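You operate a simulated robot arm through the tools that you are given. There is no shell and no other tool. Be economical: measure what you need, move in short steps, check, and stop when the job is done.

You are at the controls of a simulated robot arm. One attempt, no reset.

## Task
Let the blue jar settle, then drain its water into the beaker.
Fine: the beaker with the grey foot on the mat, spout out over it, stop as the water ends, spout parked again. Set down upright: beaker with the grey foot.

The check looks at the end state, three seconds after you hand in, the way a careful person would. Anything else that was tipped, shoved, dropped, spilled or broken makes it a failure.

## Robot
A 7-joint arm with a two-finger parallel gripper, fixed in place. Base frame: the origin is at the foot of the arm, x ahead of it, y to its left, z up; the work surface is at about z = 820. Readings come in mm, rad, newtons and seconds.
With the tool pointing down near the work surface it reaches from about 300 to 700 mm from the base axis. Its first joint turns from -1.152 to 1.152 rad. Payload 1.57 kg.
The TCP is the grasp point between the finger pads, 30 mm short of the fingertips. In the tool frame z runs along the fingers and y along their closing line. Largest opening 110 mm; finger width 24, thickness 12; the body of the gripper, 48 by 112 mm, starts 78 mm behind the TCP.
Orientation is that of the tool frame in the base frame, as a unit quaternion [x, y, z, w]. With the fingers straight down and closing along the base's y, the tool's x points along the base's -x, its y along +y and its z along -z.

## Interface
- The arm moves only by the tool step_arm. Its argument "moves" is a list of rows, each an object (a shift or turn left out is 0, a gripper value left out holds the last) with "hand": the closure, from 0 (fully open) to 1 (shut); "delta_pos": the shift along the base's x, y, z in m, a list of three; "rotation": the turn, a rotation vector about the base's x, y, z in rad, a list of three. In form: [{"hand": hand, "delta_pos": [x, y, z], "rotation": [ax, ay, az]}, ...]. A call has 1 to 20 rows; each row is the pose to reach, as a shift and turn from the pose commanded when the call began. A row lasts 0.2 s, in which the tool goes at most 50 mm and 0.15 rad; a call with a longer step from one row to the next is refused whole, and so is a gripper value outside its range. A pose out of reach is approached as far as the arm can. The call stops where the force on the tool passes 70 N (or 10 N more than at its start, if that is more) or the arm is blocked; 0.2 s more then pass. Each finger travels about 108 mm/s and halts on what it meets, pressing with about 21 N; the grip force reading is that of the motor and also rises with nothing between the fingers. The clock runs only during rows and for 0.2 s after the last one: add rows that repeat a pose to give the fingers time. The reply holds the time, the measured pose of the TCP, the force on the tool along the base axes, the opening and the grip force, in the units named above and with some noise, with the torque about the TCP (base axes, N m) and any sound that the robot's microphone picked up, and new pictures: "views" is both (left out), scene, wrist or none.
- Cameras (640 x 400 px; columns grow to the right, rows downward): "scene" is fixed at [166.4, -395, 1404.7]; the picture's right is [0.76, -0.65, 0.00], its down [-0.43, -0.51, -0.75] and it looks along [0.48, 0.57, -0.66] (base axes); focal length 214 px, centre (320, 200). "wrist" rides on the gripper at [70, 16, -141] in the tool frame; the picture's right is [-0.23, 0.97, 0.00], its down [-0.85, -0.20, -0.48] and it looks along [-0.47, -0.11, 0.88] (tool axes); focal length 222 px, centre (320, 200). There is no depth. A picture from a camera that has moved, and an enlarged one, comes with that camera's place and axes in the base frame and with its lens. The place of the scene camera against the robot may be out by one fixed shift of up to 18 mm in any direction.
- inspect(camera, box): a new picture of the part [left, top, right, bottom] of that camera's present view, enlarged. It takes no simulated time.
- finish_job(): hands the job in; it is judged then, once.

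Go step by step. Nothing tells you positions but the pictures and the camera data: compare them with the known pose of the tool, close in by small moves and look again before you grip or let go. The budget is 120 turns and 200 pictures, counting those below and the enlarged ones. Unless the task says otherwise, let go and move clear before handing in, and close with one line.

The tools are called after "Call:" as a command line: name --argument value ..., lists and objects as JSON in quotes. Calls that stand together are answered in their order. step_arm: Moves the arm, as the interface text tells. Its arguments: {"type":"object","properties":{"moves":{"type":"array","items":{"type":"object","properties":{"hand":{"type":"number"},"delta_pos":{"type":"array","items":{"type":"number"}},"rotation":{"type":"array","items":{"type":"number"}}}}},"views":{"type":"string","enum":["both","scene","wrist","none"]}},"required":["moves"]} The other tools are called the same way: inspect (camera, box) takes an enlarged picture of a part of a camera's view; finish_job () hands the job in.

At the start:

```text
time: 0.0
eef_pos: [438.2, -68.1, 1239.7]
orientation: [0.0, 1.0, 0.0, 0.001]
ft_force: [-0.8, 0.5, 0.3]
ft_torque: [-0.03, -0.05, 0.01]
opening: 109.8
grasp_force: 0.1
```

scene: 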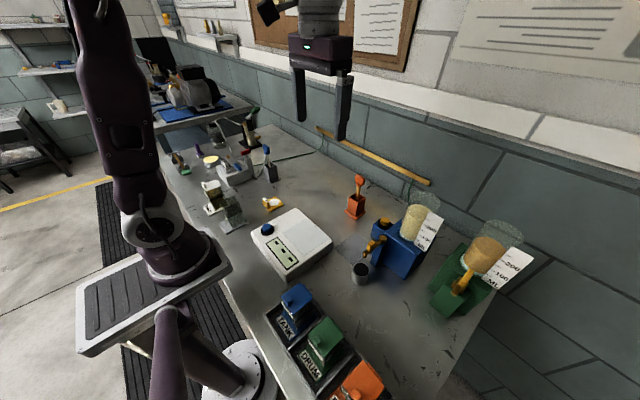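
wrist: 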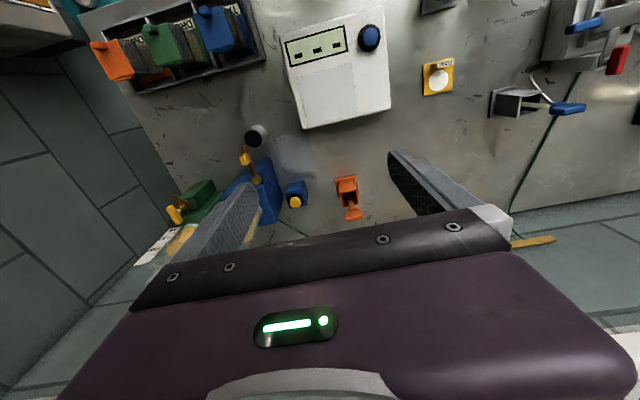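

The scene shows a blue jar rig and a green one, each with a spout, plus a small dark beaker, a device with a display, and levers or switches. I'll take closer views first.

Call:
inspect --camera "scene" --box '[320, 160, 540, 320]'

Call:
inspect --camera "scene" --box '[220, 190, 400, 400]'

Call:
inspect --camera "wrist" --box '[60, 0, 420, 270]'

Call:
inspect --camera "scene" --box '[150, 110, 330, 250]'

```text
2.50 times, centred on (430, 240) of scene
camera zoom: at [166.4, -395.0, 1404.7], right [0.76, -0.65, 0.0], down [-0.43, -0.51, -0.75], along [0.48, 0.57, -0.66], focal length 536 px, centre (45, 100)
```

zoom: 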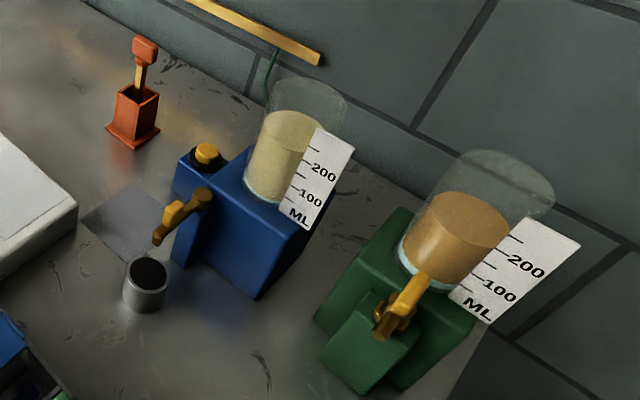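

```text
1.90 times, centred on (310, 295) of scene
camera zoom: at [166.4, -395.0, 1404.7], right [0.76, -0.65, 0.0], down [-0.43, -0.51, -0.75], along [0.48, 0.57, -0.66], focal length 408 px, centre (339, 19)
```

zoom: 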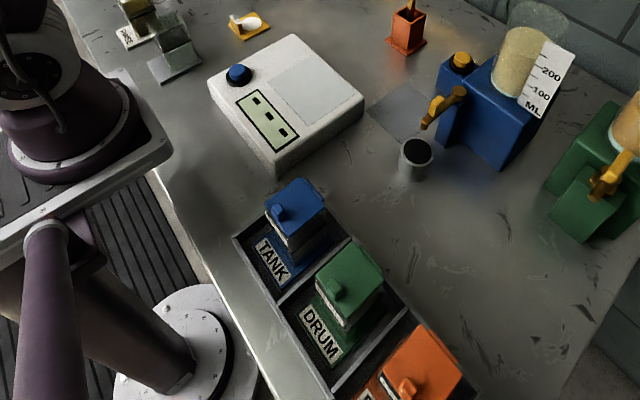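

```text
1.48 times, centred on (240, 135) of wrist
camera zoom: at [368.4, -51.9, 1380.8], right [0.23, 0.97, 0.0], down [0.85, -0.2, 0.48], along [0.47, -0.11, -0.88], focal length 329 px, centre (438, 296)
```

zoom: 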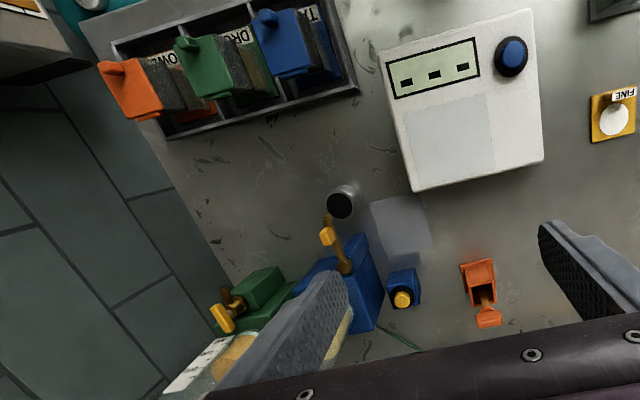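

```text
2.86 times, centred on (240, 180) of scene
camera zoom: at [166.4, -395.0, 1404.7], right [0.76, -0.65, 0.0], down [-0.43, -0.51, -0.75], along [0.48, 0.57, -0.66], focal length 613 px, centre (549, 257)
```

zoom: 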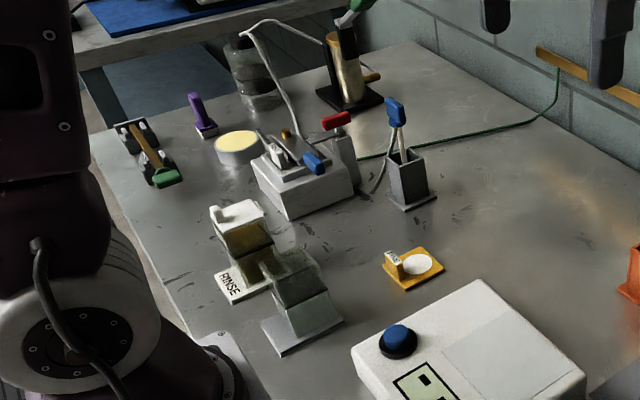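

I need closer views of the individual items, starting with the cup, the blue jar, and the things on the left.

Call:
inspect --camera "scene" --box '[335, 190, 445, 290]'

Call:
inspect --camera "scene" --box '[190, 170, 290, 240]'

Call:
inspect --camera "wrist" --box '[220, 110, 380, 220]'

Call:
inspect --camera "scene" --box '[160, 110, 290, 190]'

```text
4.00 times, centred on (390, 240) of scene
camera zoom: at [166.4, -395.0, 1404.7], right [0.76, -0.65, 0.0], down [-0.43, -0.51, -0.75], along [0.48, 0.57, -0.66], focal length 858 px, centre (40, 40)
```

zoom: 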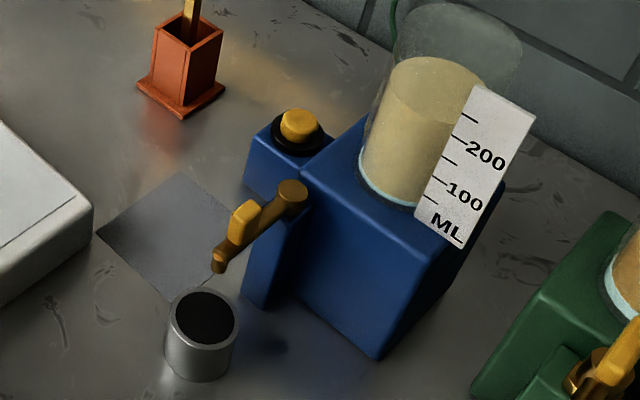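

```text
5.71 times, centred on (240, 205) of scene
camera zoom: at [166.4, -395.0, 1404.7], right [0.76, -0.65, 0.0], down [-0.43, -0.51, -0.75], along [0.48, 0.57, -0.66], focal length 1226 px, centre (777, 171)
```

zoom: 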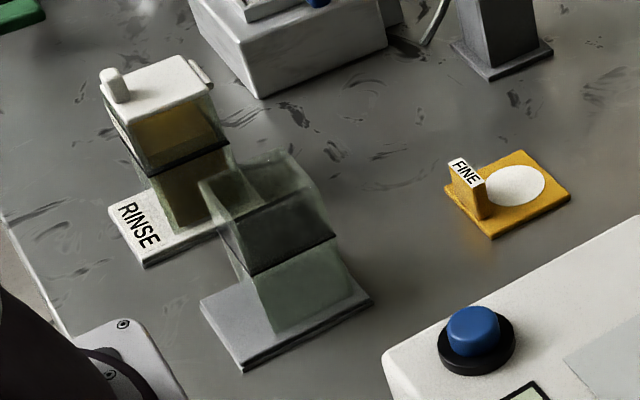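

```text
3.64 times, centred on (300, 165) of wrist
camera zoom: at [368.4, -51.9, 1380.8], right [0.23, 0.97, 0.0], down [0.85, -0.2, 0.48], along [0.47, -0.11, -0.88], focal length 808 px, centre (393, 327)
```

zoom: 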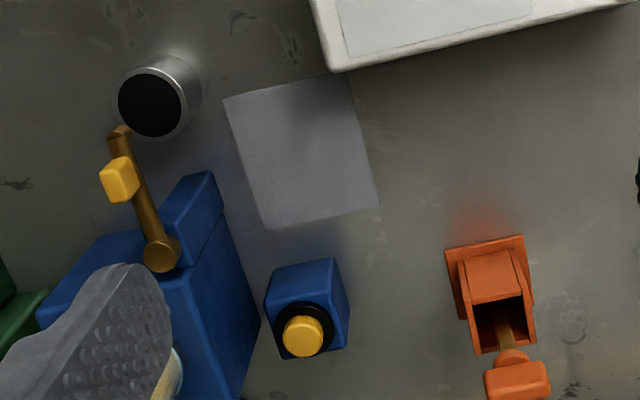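

```text
4.92 times, centred on (225, 150) of scene
camera zoom: at [166.4, -395.0, 1404.7], right [0.76, -0.65, 0.0], down [-0.43, -0.51, -0.75], along [0.48, 0.57, -0.66], focal length 1056 px, centre (788, 446)
```

zoom: 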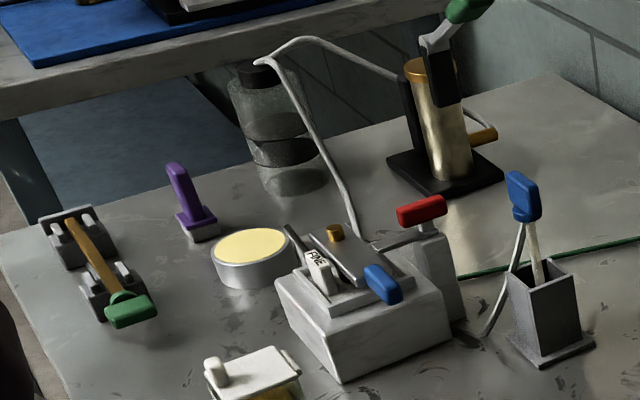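

The beaker with the grey foot is the clear, waisted vessel beside the RINSE bottle, at about [267, 203]. The mat is at about [518, -151]. The spout pivots near [523, -227], is parked over the metal cup, and turns about 90° to reach the mat. I'll move the wrist camera over the beaker.

Call:
step_arm --moves '[{"delta_pos": [-0.023, 0.036, -0.015]}, {"delta_pos": [-0.046, 0.072, -0.03]}, {"delta_pos": [-0.069, 0.108, -0.045]}, {"delta_pos": [-0.092, 0.144, -0.06]}, {"delta_pos": [-0.115, 0.18, -0.075]}, {"delta_pos": [-0.138, 0.218, -0.09]}, {"delta_pos": [-0.138, 0.218, -0.09]}]'

```text
time: 1.6
eef_pos: [298.8, 149.9, 1149.0]
orientation: [0.0, 1.0, 0.0, -0.001]
ft_force: [0.0, 0.1, -0.2]
ft_torque: [0.0, -0.02, 0.01]
opening: 109.8
grasp_force: 0.0
camera wrist: at [229.6, 167.1, 1290.3], right [0.23, 0.97, 0.0], down [0.85, -0.2, 0.48], along [0.47, -0.11, -0.88], focal length 222 px, centre (320, 200)
```

scene: 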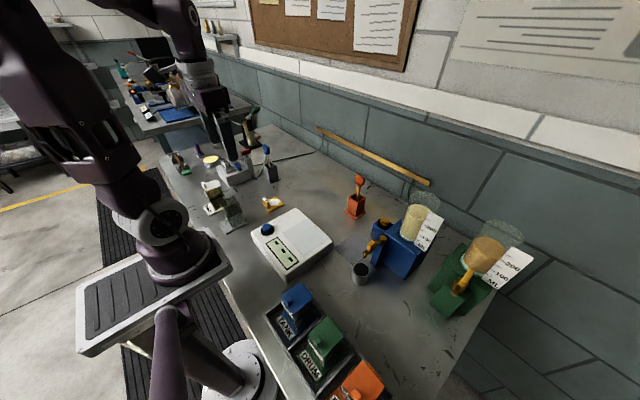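
wrist: 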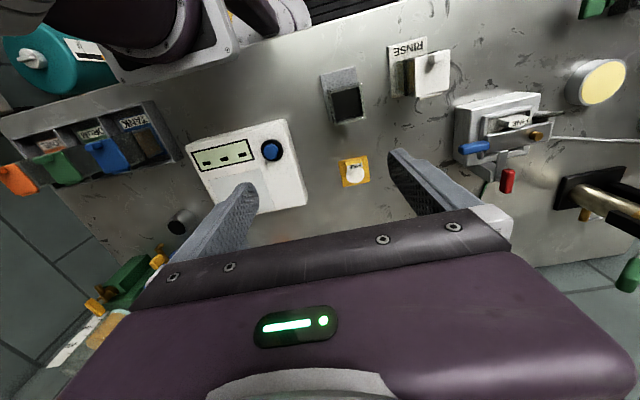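

Call:
inspect --camera "wrist" --box '[270, 30, 470, 155]'

Call:
inspect --camera "scene" --box '[340, 180, 460, 280]'

Call:
inspect --camera "scene" --box '[195, 170, 255, 240]'

```text
3.20 times, centred on (370, 92) of wrist
camera zoom: at [229.6, 167.1, 1290.3], right [0.23, 0.97, 0.0], down [0.85, -0.2, 0.48], along [0.47, -0.11, -0.88], focal length 711 px, centre (160, 544)
```

zoom: 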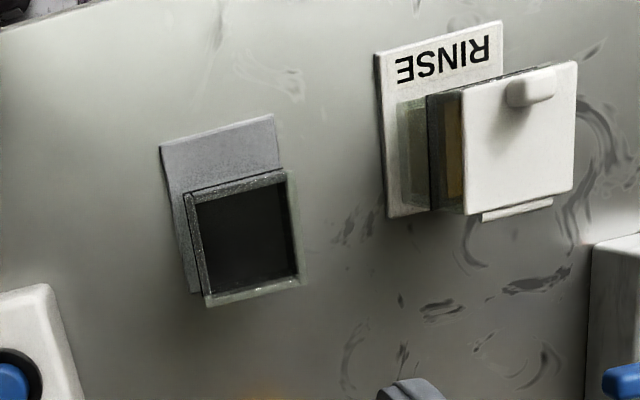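

```text
4.00 times, centred on (400, 230) of scene
camera zoom: at [166.4, -395.0, 1404.7], right [0.76, -0.65, 0.0], down [-0.43, -0.51, -0.75], along [0.48, 0.57, -0.66], focal length 858 px, centre (0, 80)
```

zoom: 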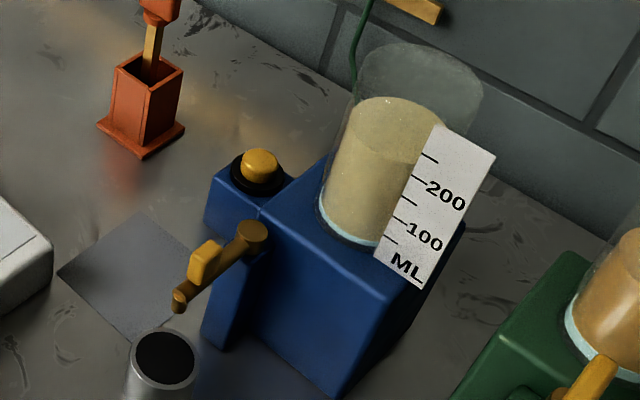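

```text
5.71 times, centred on (225, 205) of scene
camera zoom: at [166.4, -395.0, 1404.7], right [0.76, -0.65, 0.0], down [-0.43, -0.51, -0.75], along [0.48, 0.57, -0.66], focal length 1226 px, centre (863, 171)
```

zoom: 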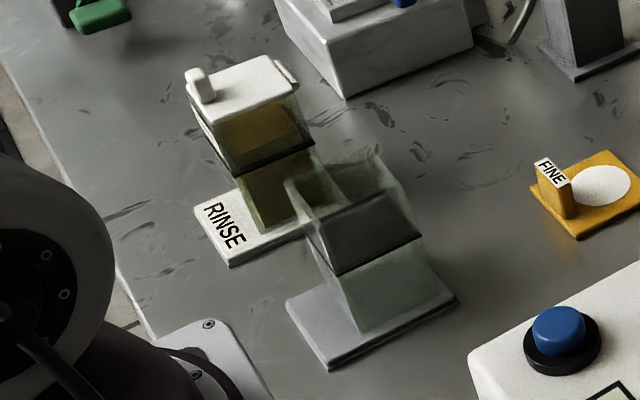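

The beaker's box is about 49 x 46 mm, centred near [273, 197] with its rim at z≈930. I'll turn the gripper -90° about z so the fingers close along x. That keeps them narrow toward the jar and puts the camera on the far side. I'll hover above the beaker next.

Call:
step_arm --moves '[{"delta_pos": [-0.0023, 0.0044, -0.009], "rotation": [0, 0, -0.1428]}, {"delta_pos": [-0.0046, 0.0087, -0.018], "rotation": [0, 0, -0.2856]}, {"delta_pos": [-0.0069, 0.0131, -0.027], "rotation": [0, 0, -0.4284]}, {"delta_pos": [-0.0092, 0.0175, -0.036], "rotation": [0, 0, -0.5712]}, {"delta_pos": [-0.0115, 0.0218, -0.045], "rotation": [0, 0, -0.714]}, {"delta_pos": [-0.0138, 0.0262, -0.054], "rotation": [0, 0, -0.8568]}, {"delta_pos": [-0.0161, 0.0305, -0.063], "rotation": [0, 0, -0.9996]}, {"delta_pos": [-0.0184, 0.0349, -0.072], "rotation": [0, 0, -1.1424]}, {"delta_pos": [-0.0207, 0.0393, -0.081], "rotation": [0, 0, -1.2852]}, {"delta_pos": [-0.023, 0.0436, -0.09], "rotation": [0, 0, -1.428]}, {"delta_pos": [-0.0253, 0.048, -0.1], "rotation": [0, 0, -1.5708]}, {"delta_pos": [-0.0253, 0.048, -0.1], "rotation": [0, 0, -1.5708]}]'

```text
time: 4.2
eef_pos: [274.0, 197.3, 1048.7]
orientation: [0.708, 0.706, 0.001, 0.0]
ft_force: [-0.3, -0.2, 1.0]
ft_torque: [0.01, 0.01, 0.04]
opening: 110.2
grasp_force: 0.0
camera wrist: at [290.8, 268.2, 1190.7], right [0.97, -0.23, 0.0], down [-0.2, -0.85, 0.48], along [-0.11, -0.47, -0.88], focal length 222 px, centre (320, 200)
```

scene: 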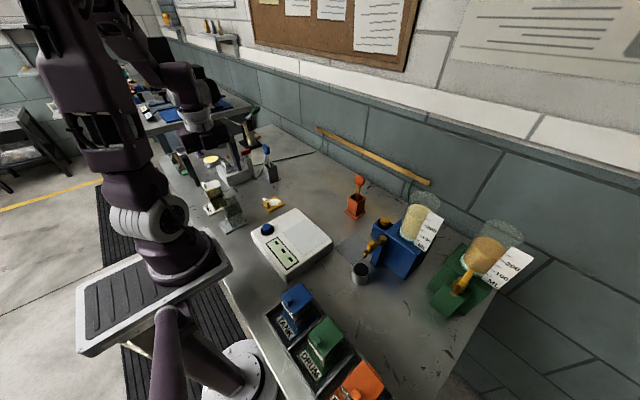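
wrist: 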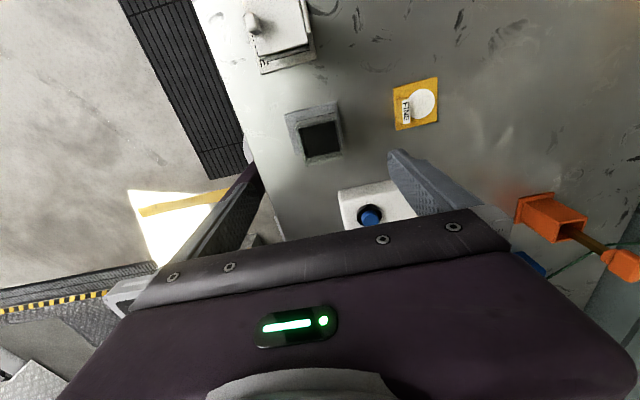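

Call:
inspect --camera "wrist" --box '[240, 60, 400, 160]'

Call:
inspect --camera "scene" --box '[340, 180, 460, 280]'

```text
4.00 times, centred on (320, 110) of wrist
camera zoom: at [290.8, 268.2, 1190.7], right [0.97, -0.23, 0.0], down [-0.2, -0.85, 0.48], along [-0.11, -0.47, -0.88], focal length 888 px, centre (320, 560)
```

zoom: 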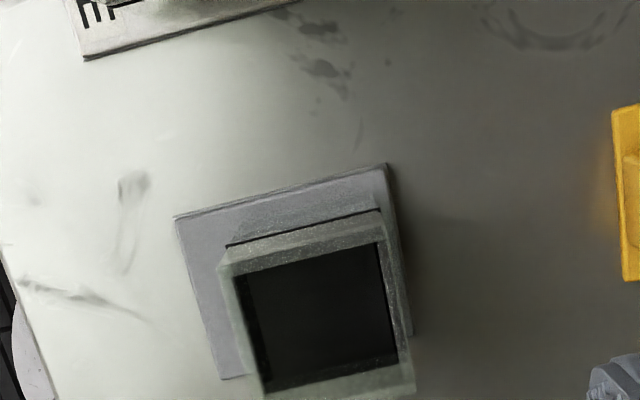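

```text
4.00 times, centred on (400, 230) of scene
camera zoom: at [166.4, -395.0, 1404.7], right [0.76, -0.65, 0.0], down [-0.43, -0.51, -0.75], along [0.48, 0.57, -0.66], focal length 858 px, centre (0, 80)
```

zoom: 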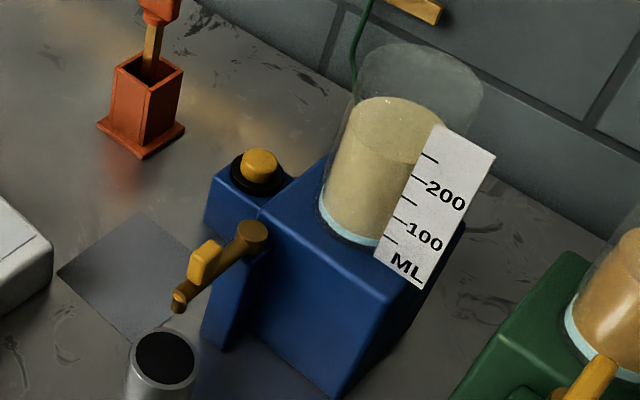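

The two wrist views put the beaker box centre at about [275, 200] and the rim at z≈910. There is almost 30 mm of clearance on each side, so I'll go down to grip height (z≈872).

Call:
step_arm --moves '[{"delta_pos": [0.001, 0.003, -0.04]}, {"delta_pos": [0.001, 0.003, -0.08]}, {"delta_pos": [0.001, 0.003, -0.11]}, {"delta_pos": [0.001, 0.003, -0.13]}, {"delta_pos": [0.001, 0.003, -0.15]}, {"delta_pos": [0.001, 0.003, -0.165]}, {"delta_pos": [0.001, 0.003, -0.176]}, {"delta_pos": [0.001, 0.003, -0.176]}]'

Call:
inspect --camera "scene" --box '[180, 160, 280, 240]'

```text
time: 6.0
eef_pos: [277.1, 200.1, 873.1]
orientation: [0.707, 0.707, 0.0, 0.0]
ft_force: [0.1, -0.6, 0.1]
ft_torque: [0.0, 0.01, 0.0]
opening: 110.0
grasp_force: 0.1
camera wrist: at [292.8, 270.6, 1014.8], right [0.97, -0.23, 0.0], down [-0.2, -0.86, 0.48], along [-0.11, -0.47, -0.88], focal length 222 px, centre (320, 200)
```

scene: 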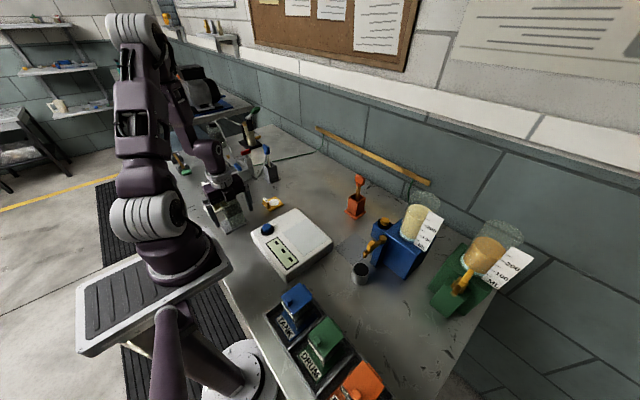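
wrist: 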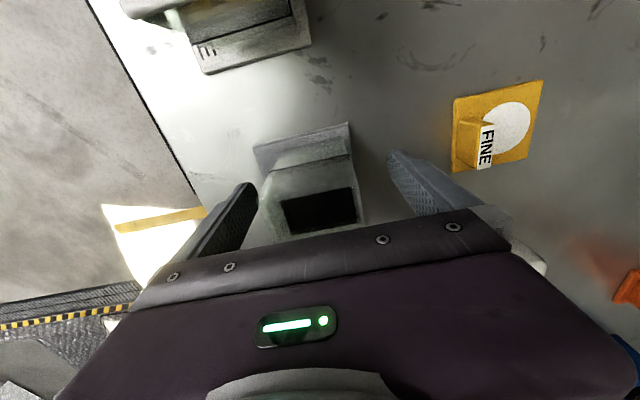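

```text
5.00 times, centred on (230, 200) of scene
camera zoom: at [166.4, -395.0, 1404.7], right [0.76, -0.65, 0.0], down [-0.43, -0.51, -0.75], along [0.48, 0.57, -0.66], focal length 1072 px, centre (770, 200)
```

zoom: 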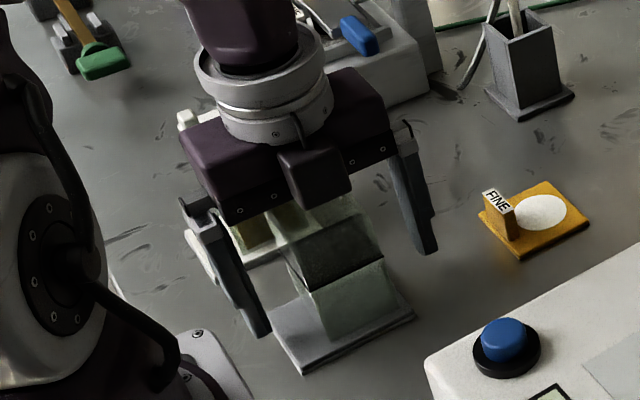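

The beaker sits between the fingers, so I'll close them.

Call:
step_arm --moves '[{"hand": 0.3}, {"hand": 0.5}, {"hand": 0.7}, {"hand": 1.0}, {"hand": 1.0}, {"hand": 1.0}]'

Call:
inspect --camera "scene" --box '[180, 160, 280, 240]'

```text
time: 7.4
eef_pos: [276.0, 199.1, 873.4]
orientation: [0.707, 0.707, 0.0, 0.0]
ft_force: [0.7, 0.3, -0.2]
ft_torque: [-0.09, -0.04, -0.03]
opening: 52.0
grasp_force: 20.7
camera wrist: at [292.7, 270.5, 1015.0], right [0.97, -0.23, 0.0], down [-0.2, -0.85, 0.48], along [-0.11, -0.47, -0.88], focal length 222 px, centre (320, 200)
```

scene: 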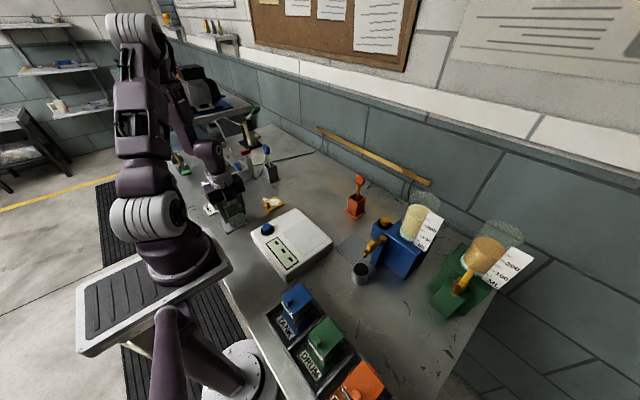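
wrist: 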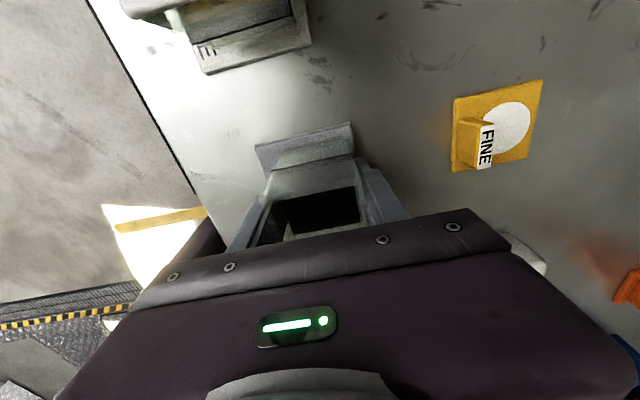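

```text
5.00 times, centred on (230, 200) of scene
camera zoom: at [166.4, -395.0, 1404.7], right [0.76, -0.65, 0.0], down [-0.43, -0.51, -0.75], along [0.48, 0.57, -0.66], focal length 1072 px, centre (770, 200)
```

zoom: 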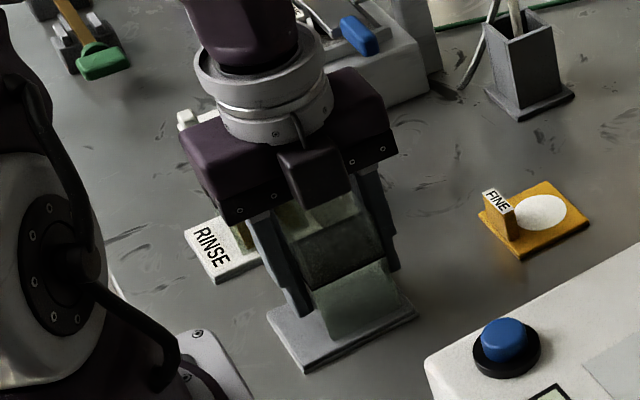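

Gripped at an opening of 52 mm with 20.7 N. I'll lift straight up.

Call:
step_arm --moves '[{"delta_pos": [0, 0, 0.005]}, {"delta_pos": [0, 0, 0.02]}, {"delta_pos": [0, 0, 0.05]}, {"delta_pos": [0, 0, 0.085]}, {"delta_pos": [0, 0, 0.12]}, {"delta_pos": [0, 0, 0.155]}, {"delta_pos": [0, 0, 0.17]}, {"delta_pos": [0, 0, 0.17]}]'

Call:
inspect --camera "scene" --box '[340, 180, 460, 280]'

```text
time: 9.2
eef_pos: [274.6, 198.2, 1045.4]
orientation: [0.707, 0.707, -0.001, 0.0]
ft_force: [-0.1, -0.7, -3.5]
ft_torque: [-0.01, 0.0, 0.0]
opening: 51.8
grasp_force: 20.7
camera wrist: at [291.3, 269.4, 1186.6], right [0.97, -0.23, 0.0], down [-0.2, -0.85, 0.48], along [-0.11, -0.47, -0.88], focal length 222 px, centre (320, 200)
```

scene: 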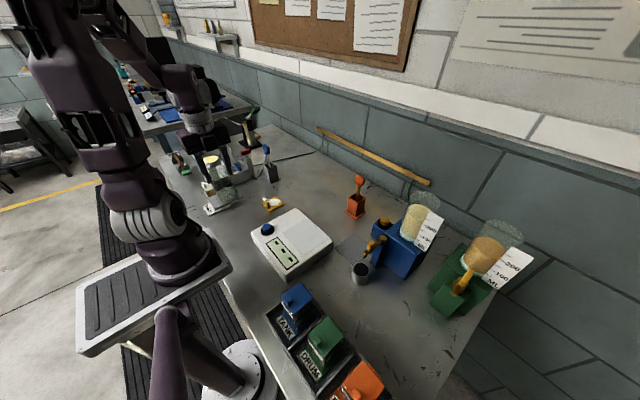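
wrist: 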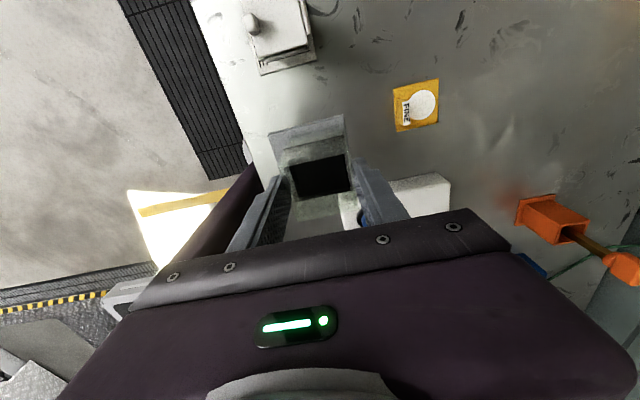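

```text
4.00 times, centred on (400, 230) of scene
camera zoom: at [166.4, -395.0, 1404.7], right [0.76, -0.65, 0.0], down [-0.43, -0.51, -0.75], along [0.48, 0.57, -0.66], focal length 858 px, centre (0, 80)
```

zoom: 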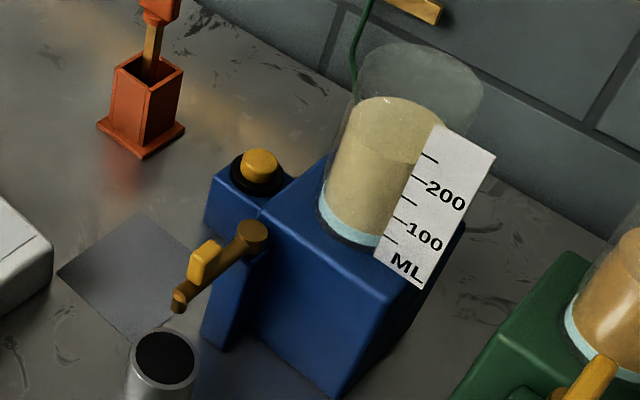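

The pale-blue layer at the bottom of the jar is growing, so water is separating out at the bottom with oil above it. That settling can carry on while I bring the beaker toward the mat.

Call:
step_arm --moves '[{"delta_pos": [0.012, -0.015, 0]}, {"delta_pos": [0.035, -0.042, 0]}, {"delta_pos": [0.06, -0.072, 0]}, {"delta_pos": [0.085, -0.102, 0]}, {"delta_pos": [0.11, -0.132, 0]}, {"delta_pos": [0.135, -0.162, 0]}, {"delta_pos": [0.16, -0.192, 0]}, {"delta_pos": [0.185, -0.222, 0]}, {"delta_pos": [0.21, -0.252, 0]}, {"delta_pos": [0.232, -0.28, 0]}, {"delta_pos": [0.245, -0.295, 0]}, {"delta_pos": [0.248, -0.3, 0]}, {"delta_pos": [0.248, -0.3, 0]}]'

Call:
inspect --camera "scene" --box '[310, 150, 470, 290]'

```text
time: 12.0
eef_pos: [524.9, -98.4, 1044.9]
orientation: [0.707, 0.707, -0.001, 0.0]
ft_force: [-1.0, -0.3, -2.6]
ft_torque: [-0.04, -0.04, 0.01]
opening: 51.4
grasp_force: 20.6
camera wrist: at [540.6, -29.7, 1185.9], right [0.97, -0.23, 0.0], down [-0.2, -0.85, 0.48], along [-0.11, -0.47, -0.88], focal length 222 px, centre (320, 200)
```

scene: 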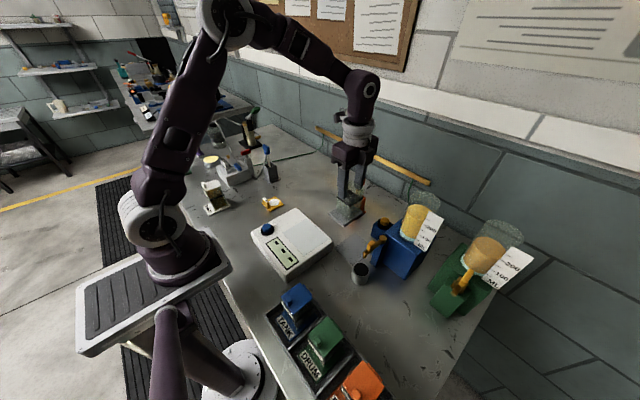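
wrist: 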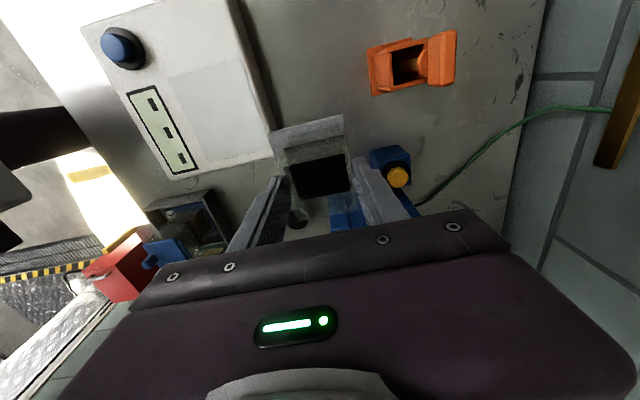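

```text
2.86 times, centred on (390, 220) of scene
camera zoom: at [166.5, -395.0, 1404.7], right [0.76, -0.65, 0.0], down [-0.43, -0.51, -0.75], along [0.48, 0.57, -0.66], focal length 613 px, centre (120, 143)
```

zoom: 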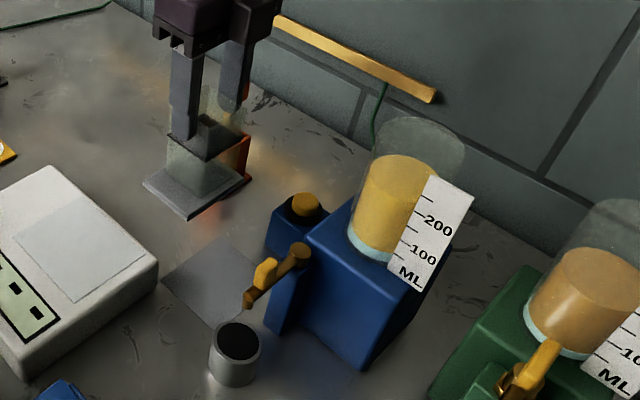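

The beaker is held level and the route is clear. I'll move over the mat and go partway down.

Call:
step_arm --moves '[{"delta_pos": [0, -0.02, 0]}, {"delta_pos": [-0.001, -0.042, -0.01]}, {"delta_pos": [-0.002, -0.054, -0.035]}, {"delta_pos": [-0.002, -0.054, -0.065]}, {"delta_pos": [-0.002, -0.054, -0.095]}, {"delta_pos": [-0.002, -0.054, -0.12]}, {"delta_pos": [-0.002, -0.054, -0.135]}, {"delta_pos": [-0.002, -0.054, -0.135]}]'

Call:
inspect --camera "scene" --box '[320, 180, 440, 290]'

Call:
inspect --camera "wrist" --box '[200, 90, 460, 250]'

```text
time: 13.8
eef_pos: [522.3, -154.6, 908.5]
orientation: [0.707, 0.707, 0.001, 0.002]
ft_force: [6.1, -1.9, 17.7]
ft_torque: [-0.06, 0.21, 0.06]
opening: 51.9
grasp_force: 21.1
camera wrist: at [538.3, -83.5, 1049.5], right [0.97, -0.23, 0.0], down [-0.2, -0.85, 0.48], along [-0.11, -0.47, -0.88], focal length 222 px, centre (320, 200)
```

scene: 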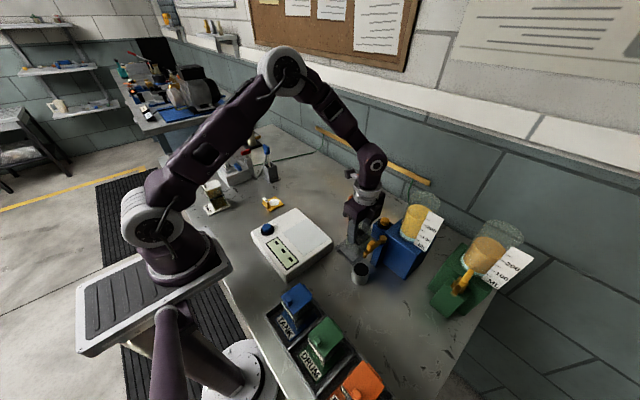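
wrist: 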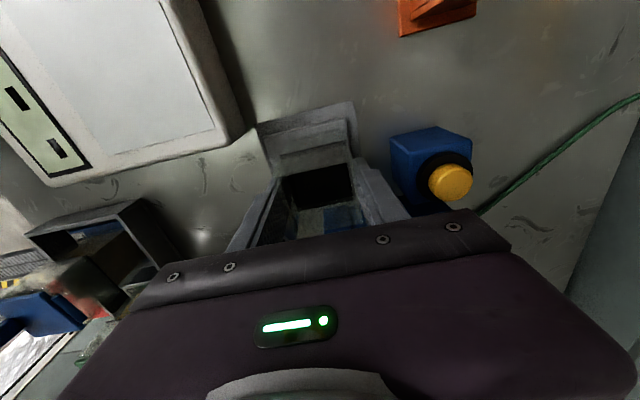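

```text
3.64 times, centred on (380, 235) of scene
camera zoom: at [166.3, -394.9, 1404.7], right [0.76, -0.65, 0.0], down [-0.43, -0.51, -0.75], along [0.48, 0.57, -0.66], focal length 780 px, centre (102, 73)
```

zoom: 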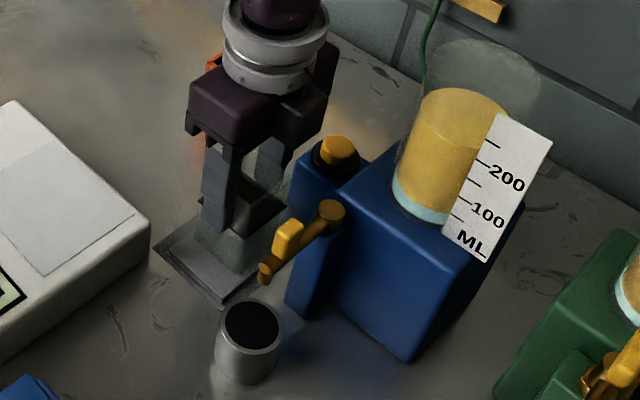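

```text
2.46 times, centred on (330, 170) of wrist
camera zoom: at [538.3, -83.5, 1049.5], right [0.97, -0.23, 0.0], down [-0.2, -0.85, 0.48], along [-0.11, -0.47, -0.88], focal length 547 px, centre (295, 274)
```

zoom: 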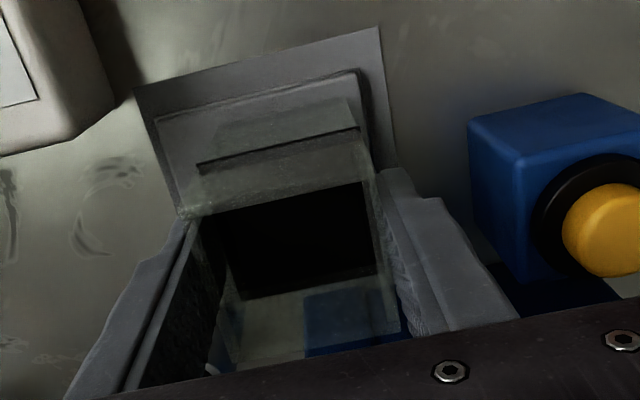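

The force reads about 17 N upward, although the foot should still be about 35 mm above the table. I'll hold still for a moment and read it again before going on.

Call:
step_arm --moves '[{"delta_pos": [0, 0, 0]}]' --views "none"

Call:
inspect --camera "scene" --box '[340, 200, 400, 270]'

```text
time: 14.2
eef_pos: [522.2, -154.4, 908.7]
orientation: [0.707, 0.707, 0.0, 0.0]
ft_force: [6.7, -2.6, 17.3]
ft_torque: [-0.2, -0.02, 0.08]
opening: 51.7
grasp_force: 20.8
```

```text
5.71 times, centred on (370, 235) of scene
camera zoom: at [166.3, -395.0, 1404.7], right [0.76, -0.65, 0.0], down [-0.43, -0.51, -0.75], along [0.48, 0.57, -0.66], focal length 1226 px, centre (34, 0)
```

zoom: 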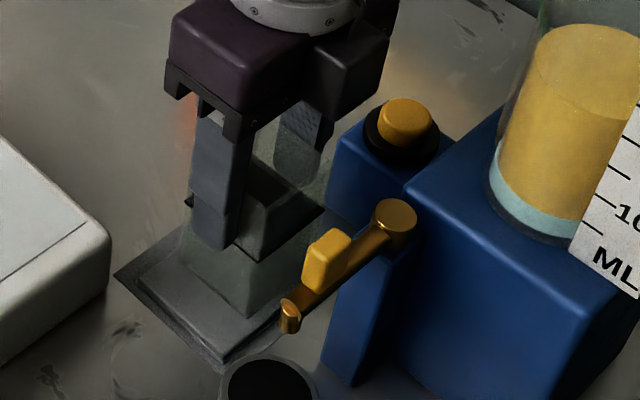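

The wrist view shows the foot already flat on the mat, at x 472–555 and y -185 to -121. The beaker slid in the grip, so the fingers now hold its upper part. I'll take the pressure off and open partway, keeping clear of the blue button box.

Call:
step_arm --moves '[{"delta_pos": [0, 0, 0.001]}, {"delta_pos": [0, 0, 0.001]}]' --views "none"

```text
time: 14.8
eef_pos: [520.2, -153.4, 907.3]
orientation: [0.708, 0.706, 0.0, -0.002]
ft_force: [0.2, 0.1, -3.1]
ft_torque: [0.0, -0.02, -0.03]
opening: 51.8
grasp_force: 20.9
```

Call:
step_arm --moves '[{"delta_pos": [0, 0, -0.0007]}, {"delta_pos": [0, 0, -0.0007], "hand": 0.75}, {"delta_pos": [0, 0, -0.0007], "hand": 0.5}, {"delta_pos": [0, 0, -0.0007], "hand": 0.35}, {"delta_pos": [0, 0, -0.0007], "hand": 0.3}, {"delta_pos": [0, 0, -0.0007], "hand": 0.3}]'

Call:
inspect --camera "scene" --box '[330, 180, 440, 280]'

Call:
inspect --camera "wrist" --box '[200, 90, 460, 250]'

```text
time: 16.2
eef_pos: [521.3, -155.6, 908.5]
orientation: [0.707, 0.707, 0.0, 0.0]
ft_force: [-0.8, 0.2, -0.6]
ft_torque: [0.0, -0.01, 0.03]
opening: 77.1
grasp_force: 0.0
camera wrist: at [538.0, -84.1, 1050.0], right [0.97, -0.23, 0.0], down [-0.2, -0.85, 0.48], along [-0.11, -0.47, -0.88], focal length 222 px, centre (320, 200)
```

scene: 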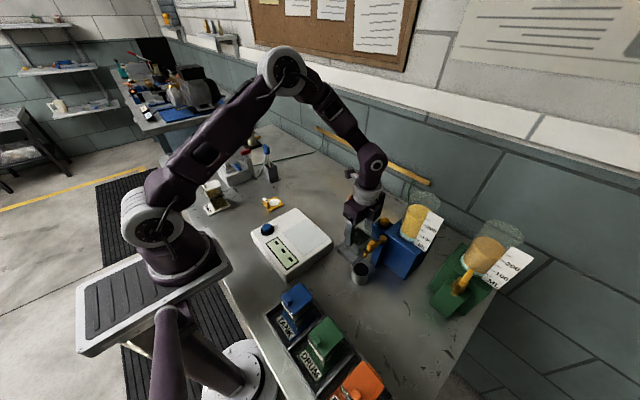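
wrist: 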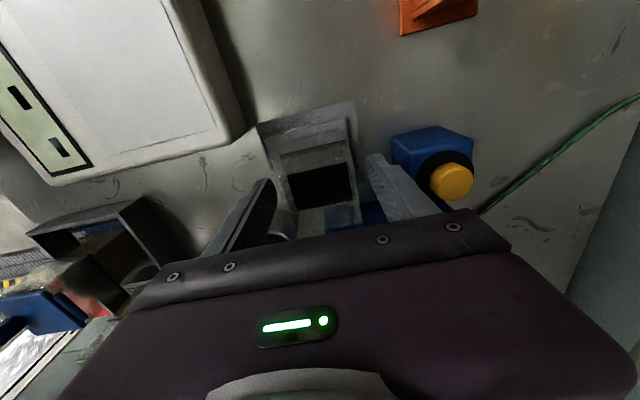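

```text
4.00 times, centred on (385, 230) of scene
camera zoom: at [166.4, -395.0, 1404.7], right [0.76, -0.65, 0.0], down [-0.43, -0.51, -0.75], along [0.48, 0.57, -0.66], focal length 858 px, centre (60, 80)
```

zoom: 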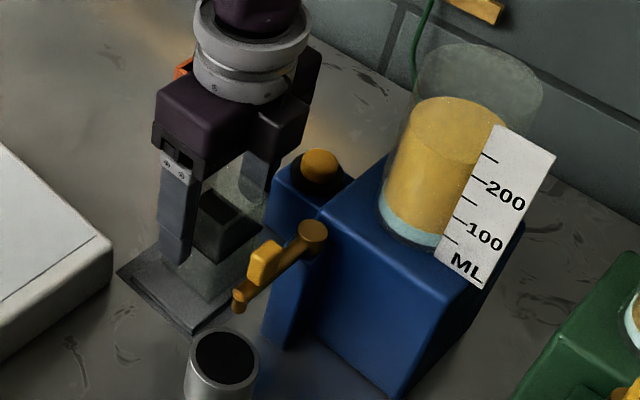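

```text
2.46 times, centred on (330, 170) of wrist
camera zoom: at [538.0, -84.1, 1050.0], right [0.97, -0.23, 0.0], down [-0.2, -0.85, 0.48], along [-0.11, -0.47, -0.88], focal length 547 px, centre (295, 274)
```

zoom: 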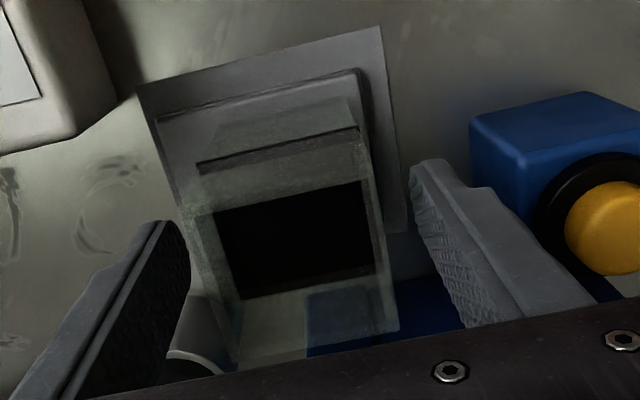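

The beaker stands on the mat and is released. I'll rise clear and then look at the spout from above while the jar keeps settling.

Call:
step_arm --moves '[{"delta_pos": [0, 0, 0.02]}, {"delta_pos": [0, 0, 0.05]}, {"delta_pos": [0, 0, 0.09]}, {"delta_pos": [0, 0, 0.13]}, {"delta_pos": [0, 0, 0.17]}, {"delta_pos": [0, 0, 0.2]}, {"delta_pos": [0, 0, 0.2]}]'

Call:
inspect --camera "scene" --box '[330, 180, 440, 280]'

Call:
inspect --camera "wrist" --box '[240, 100, 400, 230]'

```text
time: 17.8
eef_pos: [520.4, -155.2, 1110.7]
orientation: [0.708, 0.706, 0.0, 0.0]
ft_force: [-0.5, -0.4, -0.3]
ft_torque: [0.0, 0.0, 0.0]
opening: 76.8
grasp_force: 0.1
camera wrist: at [537.6, -84.7, 1252.2], right [0.97, -0.23, 0.0], down [-0.2, -0.85, 0.48], along [-0.11, -0.47, -0.88], focal length 222 px, centre (320, 200)
```

scene: 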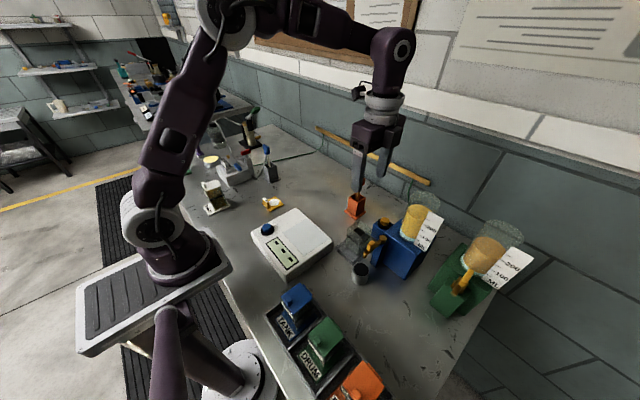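
wrist: 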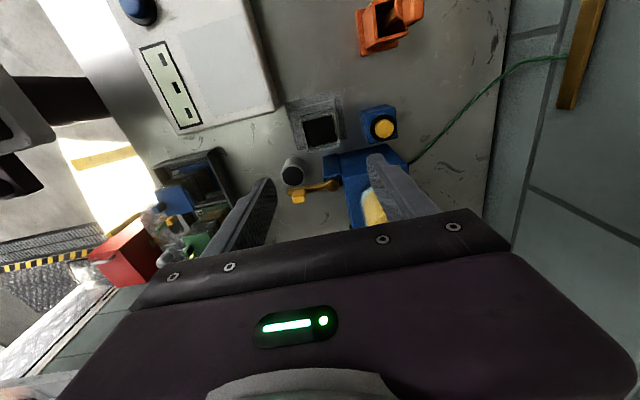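

```text
4.00 times, centred on (385, 230) of scene
camera zoom: at [166.4, -395.0, 1404.7], right [0.76, -0.65, 0.0], down [-0.43, -0.51, -0.75], along [0.48, 0.57, -0.66], focal length 858 px, centre (60, 80)
```

zoom: 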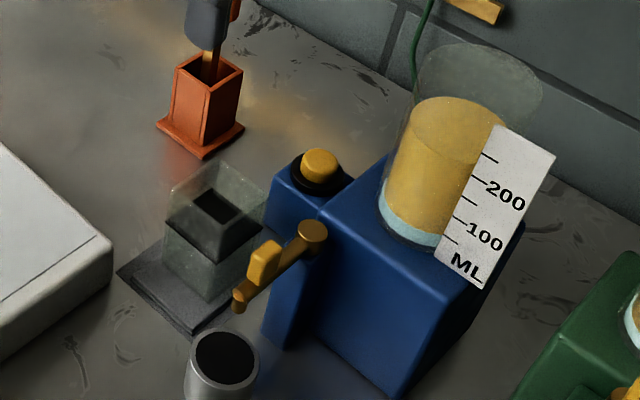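

```text
3.08 times, centred on (320, 165) of wrist
camera zoom: at [537.6, -84.7, 1252.2], right [0.97, -0.23, 0.0], down [-0.2, -0.85, 0.48], along [-0.11, -0.47, -0.88], focal length 684 px, centre (320, 308)
```

zoom: 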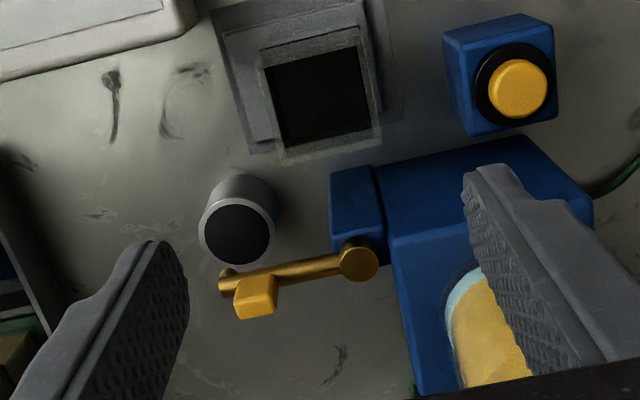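

The pivot is at about [523, -227, 947], the spout knob at about [472, -228] with its top near z 960, and the tip at about [453, -232]. Swung out, the tip should land over the beaker. I'll put the gripper above the knob, turned back so the fingers straddle it along y.

Call:
step_arm --moves '[{"delta_pos": [-0.0044, -0.0066, -0.003], "rotation": [0, 0, 0.1428], "hand": 0.55}, {"delta_pos": [-0.0088, -0.0132, -0.006], "rotation": [0, 0, 0.2856]}, {"delta_pos": [-0.0132, -0.0198, -0.009], "rotation": [0, 0, 0.4284]}, {"delta_pos": [-0.0176, -0.0264, -0.012], "rotation": [0, 0, 0.5712]}, {"delta_pos": [-0.022, -0.033, -0.015], "rotation": [0, 0, 0.714]}, {"delta_pos": [-0.0264, -0.0396, -0.02], "rotation": [0, 0, 0.8568]}, {"delta_pos": [-0.0308, -0.0462, -0.025], "rotation": [0, 0, 0.9996]}, {"delta_pos": [-0.0352, -0.0528, -0.03], "rotation": [0, 0, 1.1424]}, {"delta_pos": [-0.0396, -0.0594, -0.035], "rotation": [0, 0, 1.2852]}, {"delta_pos": [-0.044, -0.066, -0.04], "rotation": [0, 0, 1.428]}, {"delta_pos": [-0.0484, -0.0726, -0.05], "rotation": [0, 0, 1.5708]}, {"delta_pos": [-0.0484, -0.0726, -0.05], "rotation": [0, 0, 1.5708]}]'

Call:
inspect --camera "scene" --box '[350, 170, 460, 270]'

Call:
inspect --camera "wrist" --box '[240, 100, 400, 230]'

```text
time: 20.4
eef_pos: [473.0, -226.3, 1058.8]
orientation: [-0.001, 1.0, 0.0, 0.0]
ft_force: [-0.2, -0.1, -0.6]
ft_torque: [-0.02, 0.02, -0.03]
opening: 49.5
grasp_force: 0.0
camera wrist: at [403.6, -209.2, 1199.7], right [0.23, 0.97, 0.0], down [0.86, -0.2, 0.48], along [0.47, -0.11, -0.88], focal length 222 px, centre (320, 200)
```

scene: 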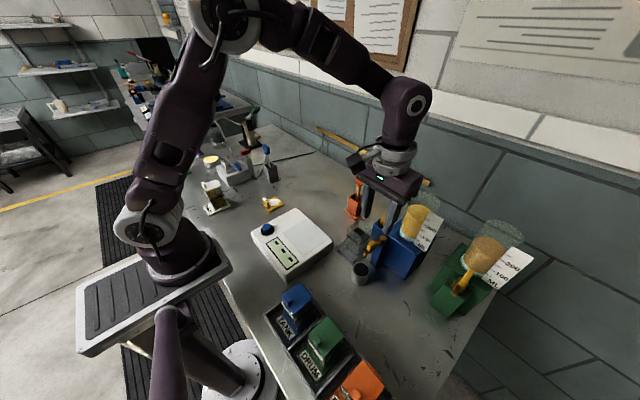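
wrist: 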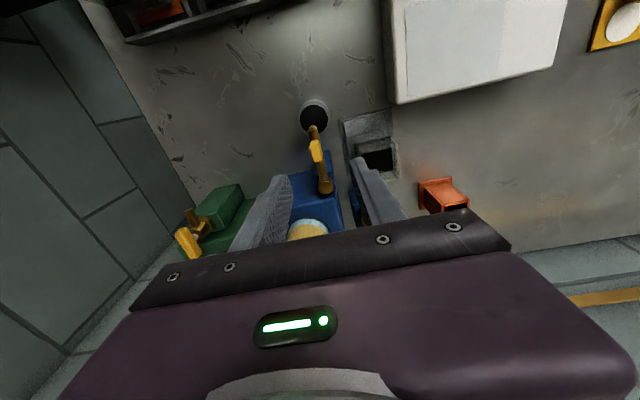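

```text
4.00 times, centred on (405, 220) of scene
camera zoom: at [166.4, -395.0, 1404.7], right [0.76, -0.65, 0.0], down [-0.43, -0.51, -0.75], along [0.48, 0.57, -0.66], focal length 858 px, centre (-20, 120)
```

zoom: 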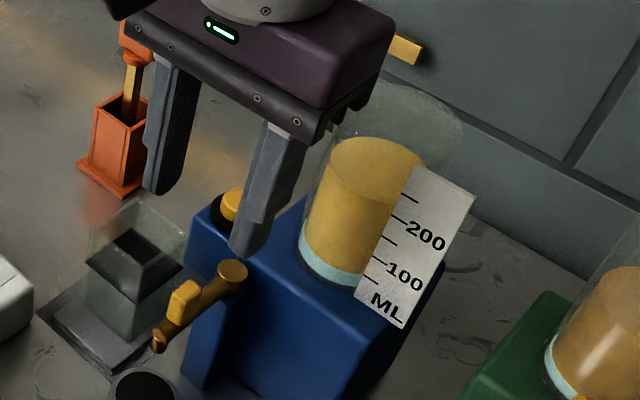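

```text
3.08 times, centred on (320, 165) of wrist
camera zoom: at [403.6, -209.2, 1199.7], right [0.23, 0.97, 0.0], down [0.86, -0.2, 0.48], along [0.47, -0.11, -0.88], focal length 684 px, centre (320, 308)
```

zoom: 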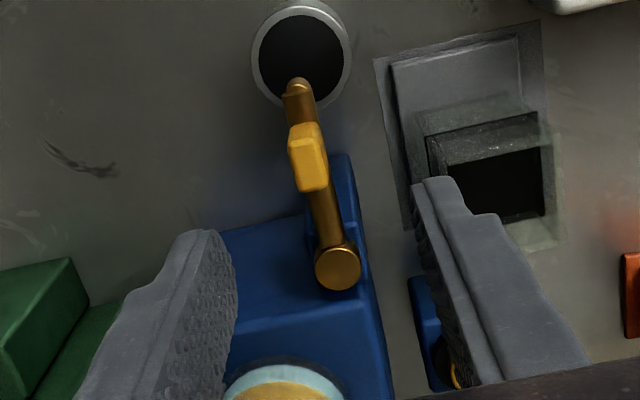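

The knob sits between the fingers at about [473, -229]. I'll lower the fingers around it without gripping, watching the force.

Call:
step_arm --moves '[{"delta_pos": [0, -0.003, -0.03]}, {"delta_pos": [0, -0.003, -0.055]}, {"delta_pos": [0, -0.003, -0.075]}, {"delta_pos": [0, -0.003, -0.084]}, {"delta_pos": [0, -0.003, -0.084]}]'

Call:
inspect --camera "scene" --box '[350, 170, 460, 270]'

Call:
inspect --camera "wrist" --box '[240, 100, 400, 230]'

```text
time: 21.6
eef_pos: [472.2, -229.4, 976.3]
orientation: [0.001, 1.0, 0.0, -0.001]
ft_force: [0.5, 1.3, 0.1]
ft_torque: [-0.02, -0.02, 0.02]
opening: 49.6
grasp_force: 0.1
camera wrist: at [402.5, -212.6, 1117.3], right [0.23, 0.97, 0.0], down [0.86, -0.2, 0.48], along [0.47, -0.11, -0.88], focal length 222 px, centre (320, 200)
```

scene: 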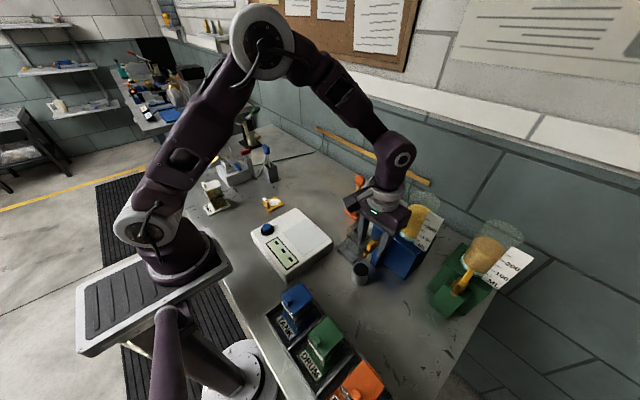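
wrist: 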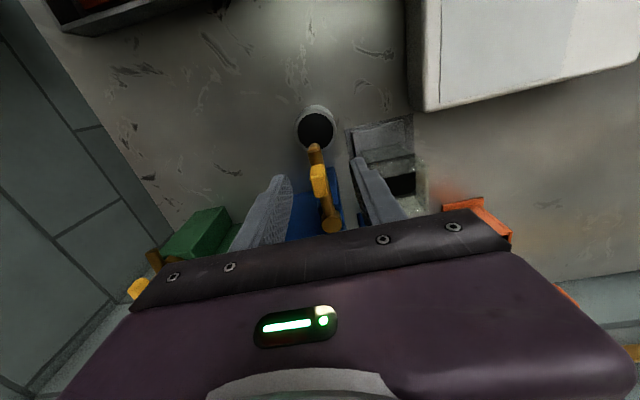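

```text
4.00 times, centred on (405, 220) of scene
camera zoom: at [166.4, -395.0, 1404.7], right [0.76, -0.65, 0.0], down [-0.43, -0.51, -0.75], along [0.48, 0.57, -0.66], focal length 858 px, centre (-20, 120)
```

zoom: 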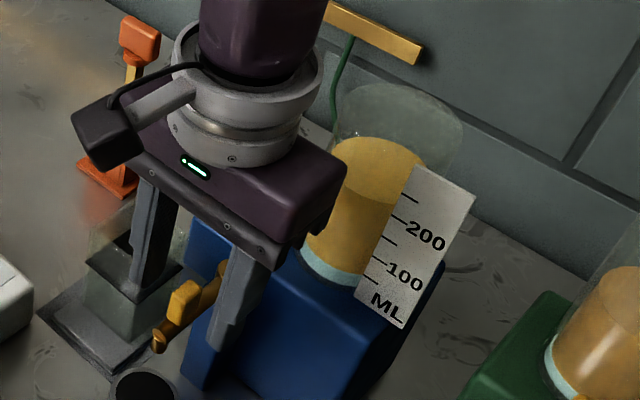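

```text
3.08 times, centred on (320, 165) of wrist
camera zoom: at [402.5, -212.6, 1117.3], right [0.23, 0.97, 0.0], down [0.86, -0.2, 0.48], along [0.47, -0.11, -0.88], focal length 684 px, centre (320, 308)
```

zoom: 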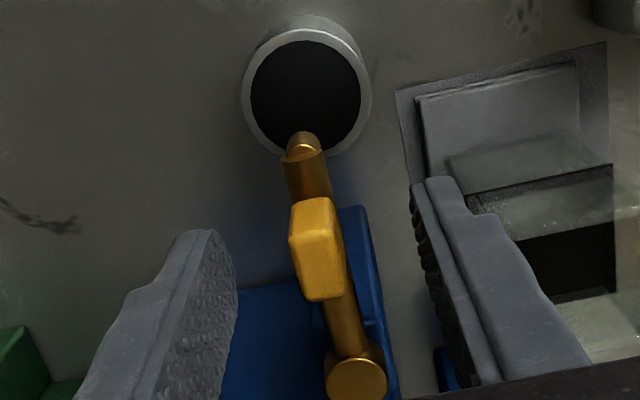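

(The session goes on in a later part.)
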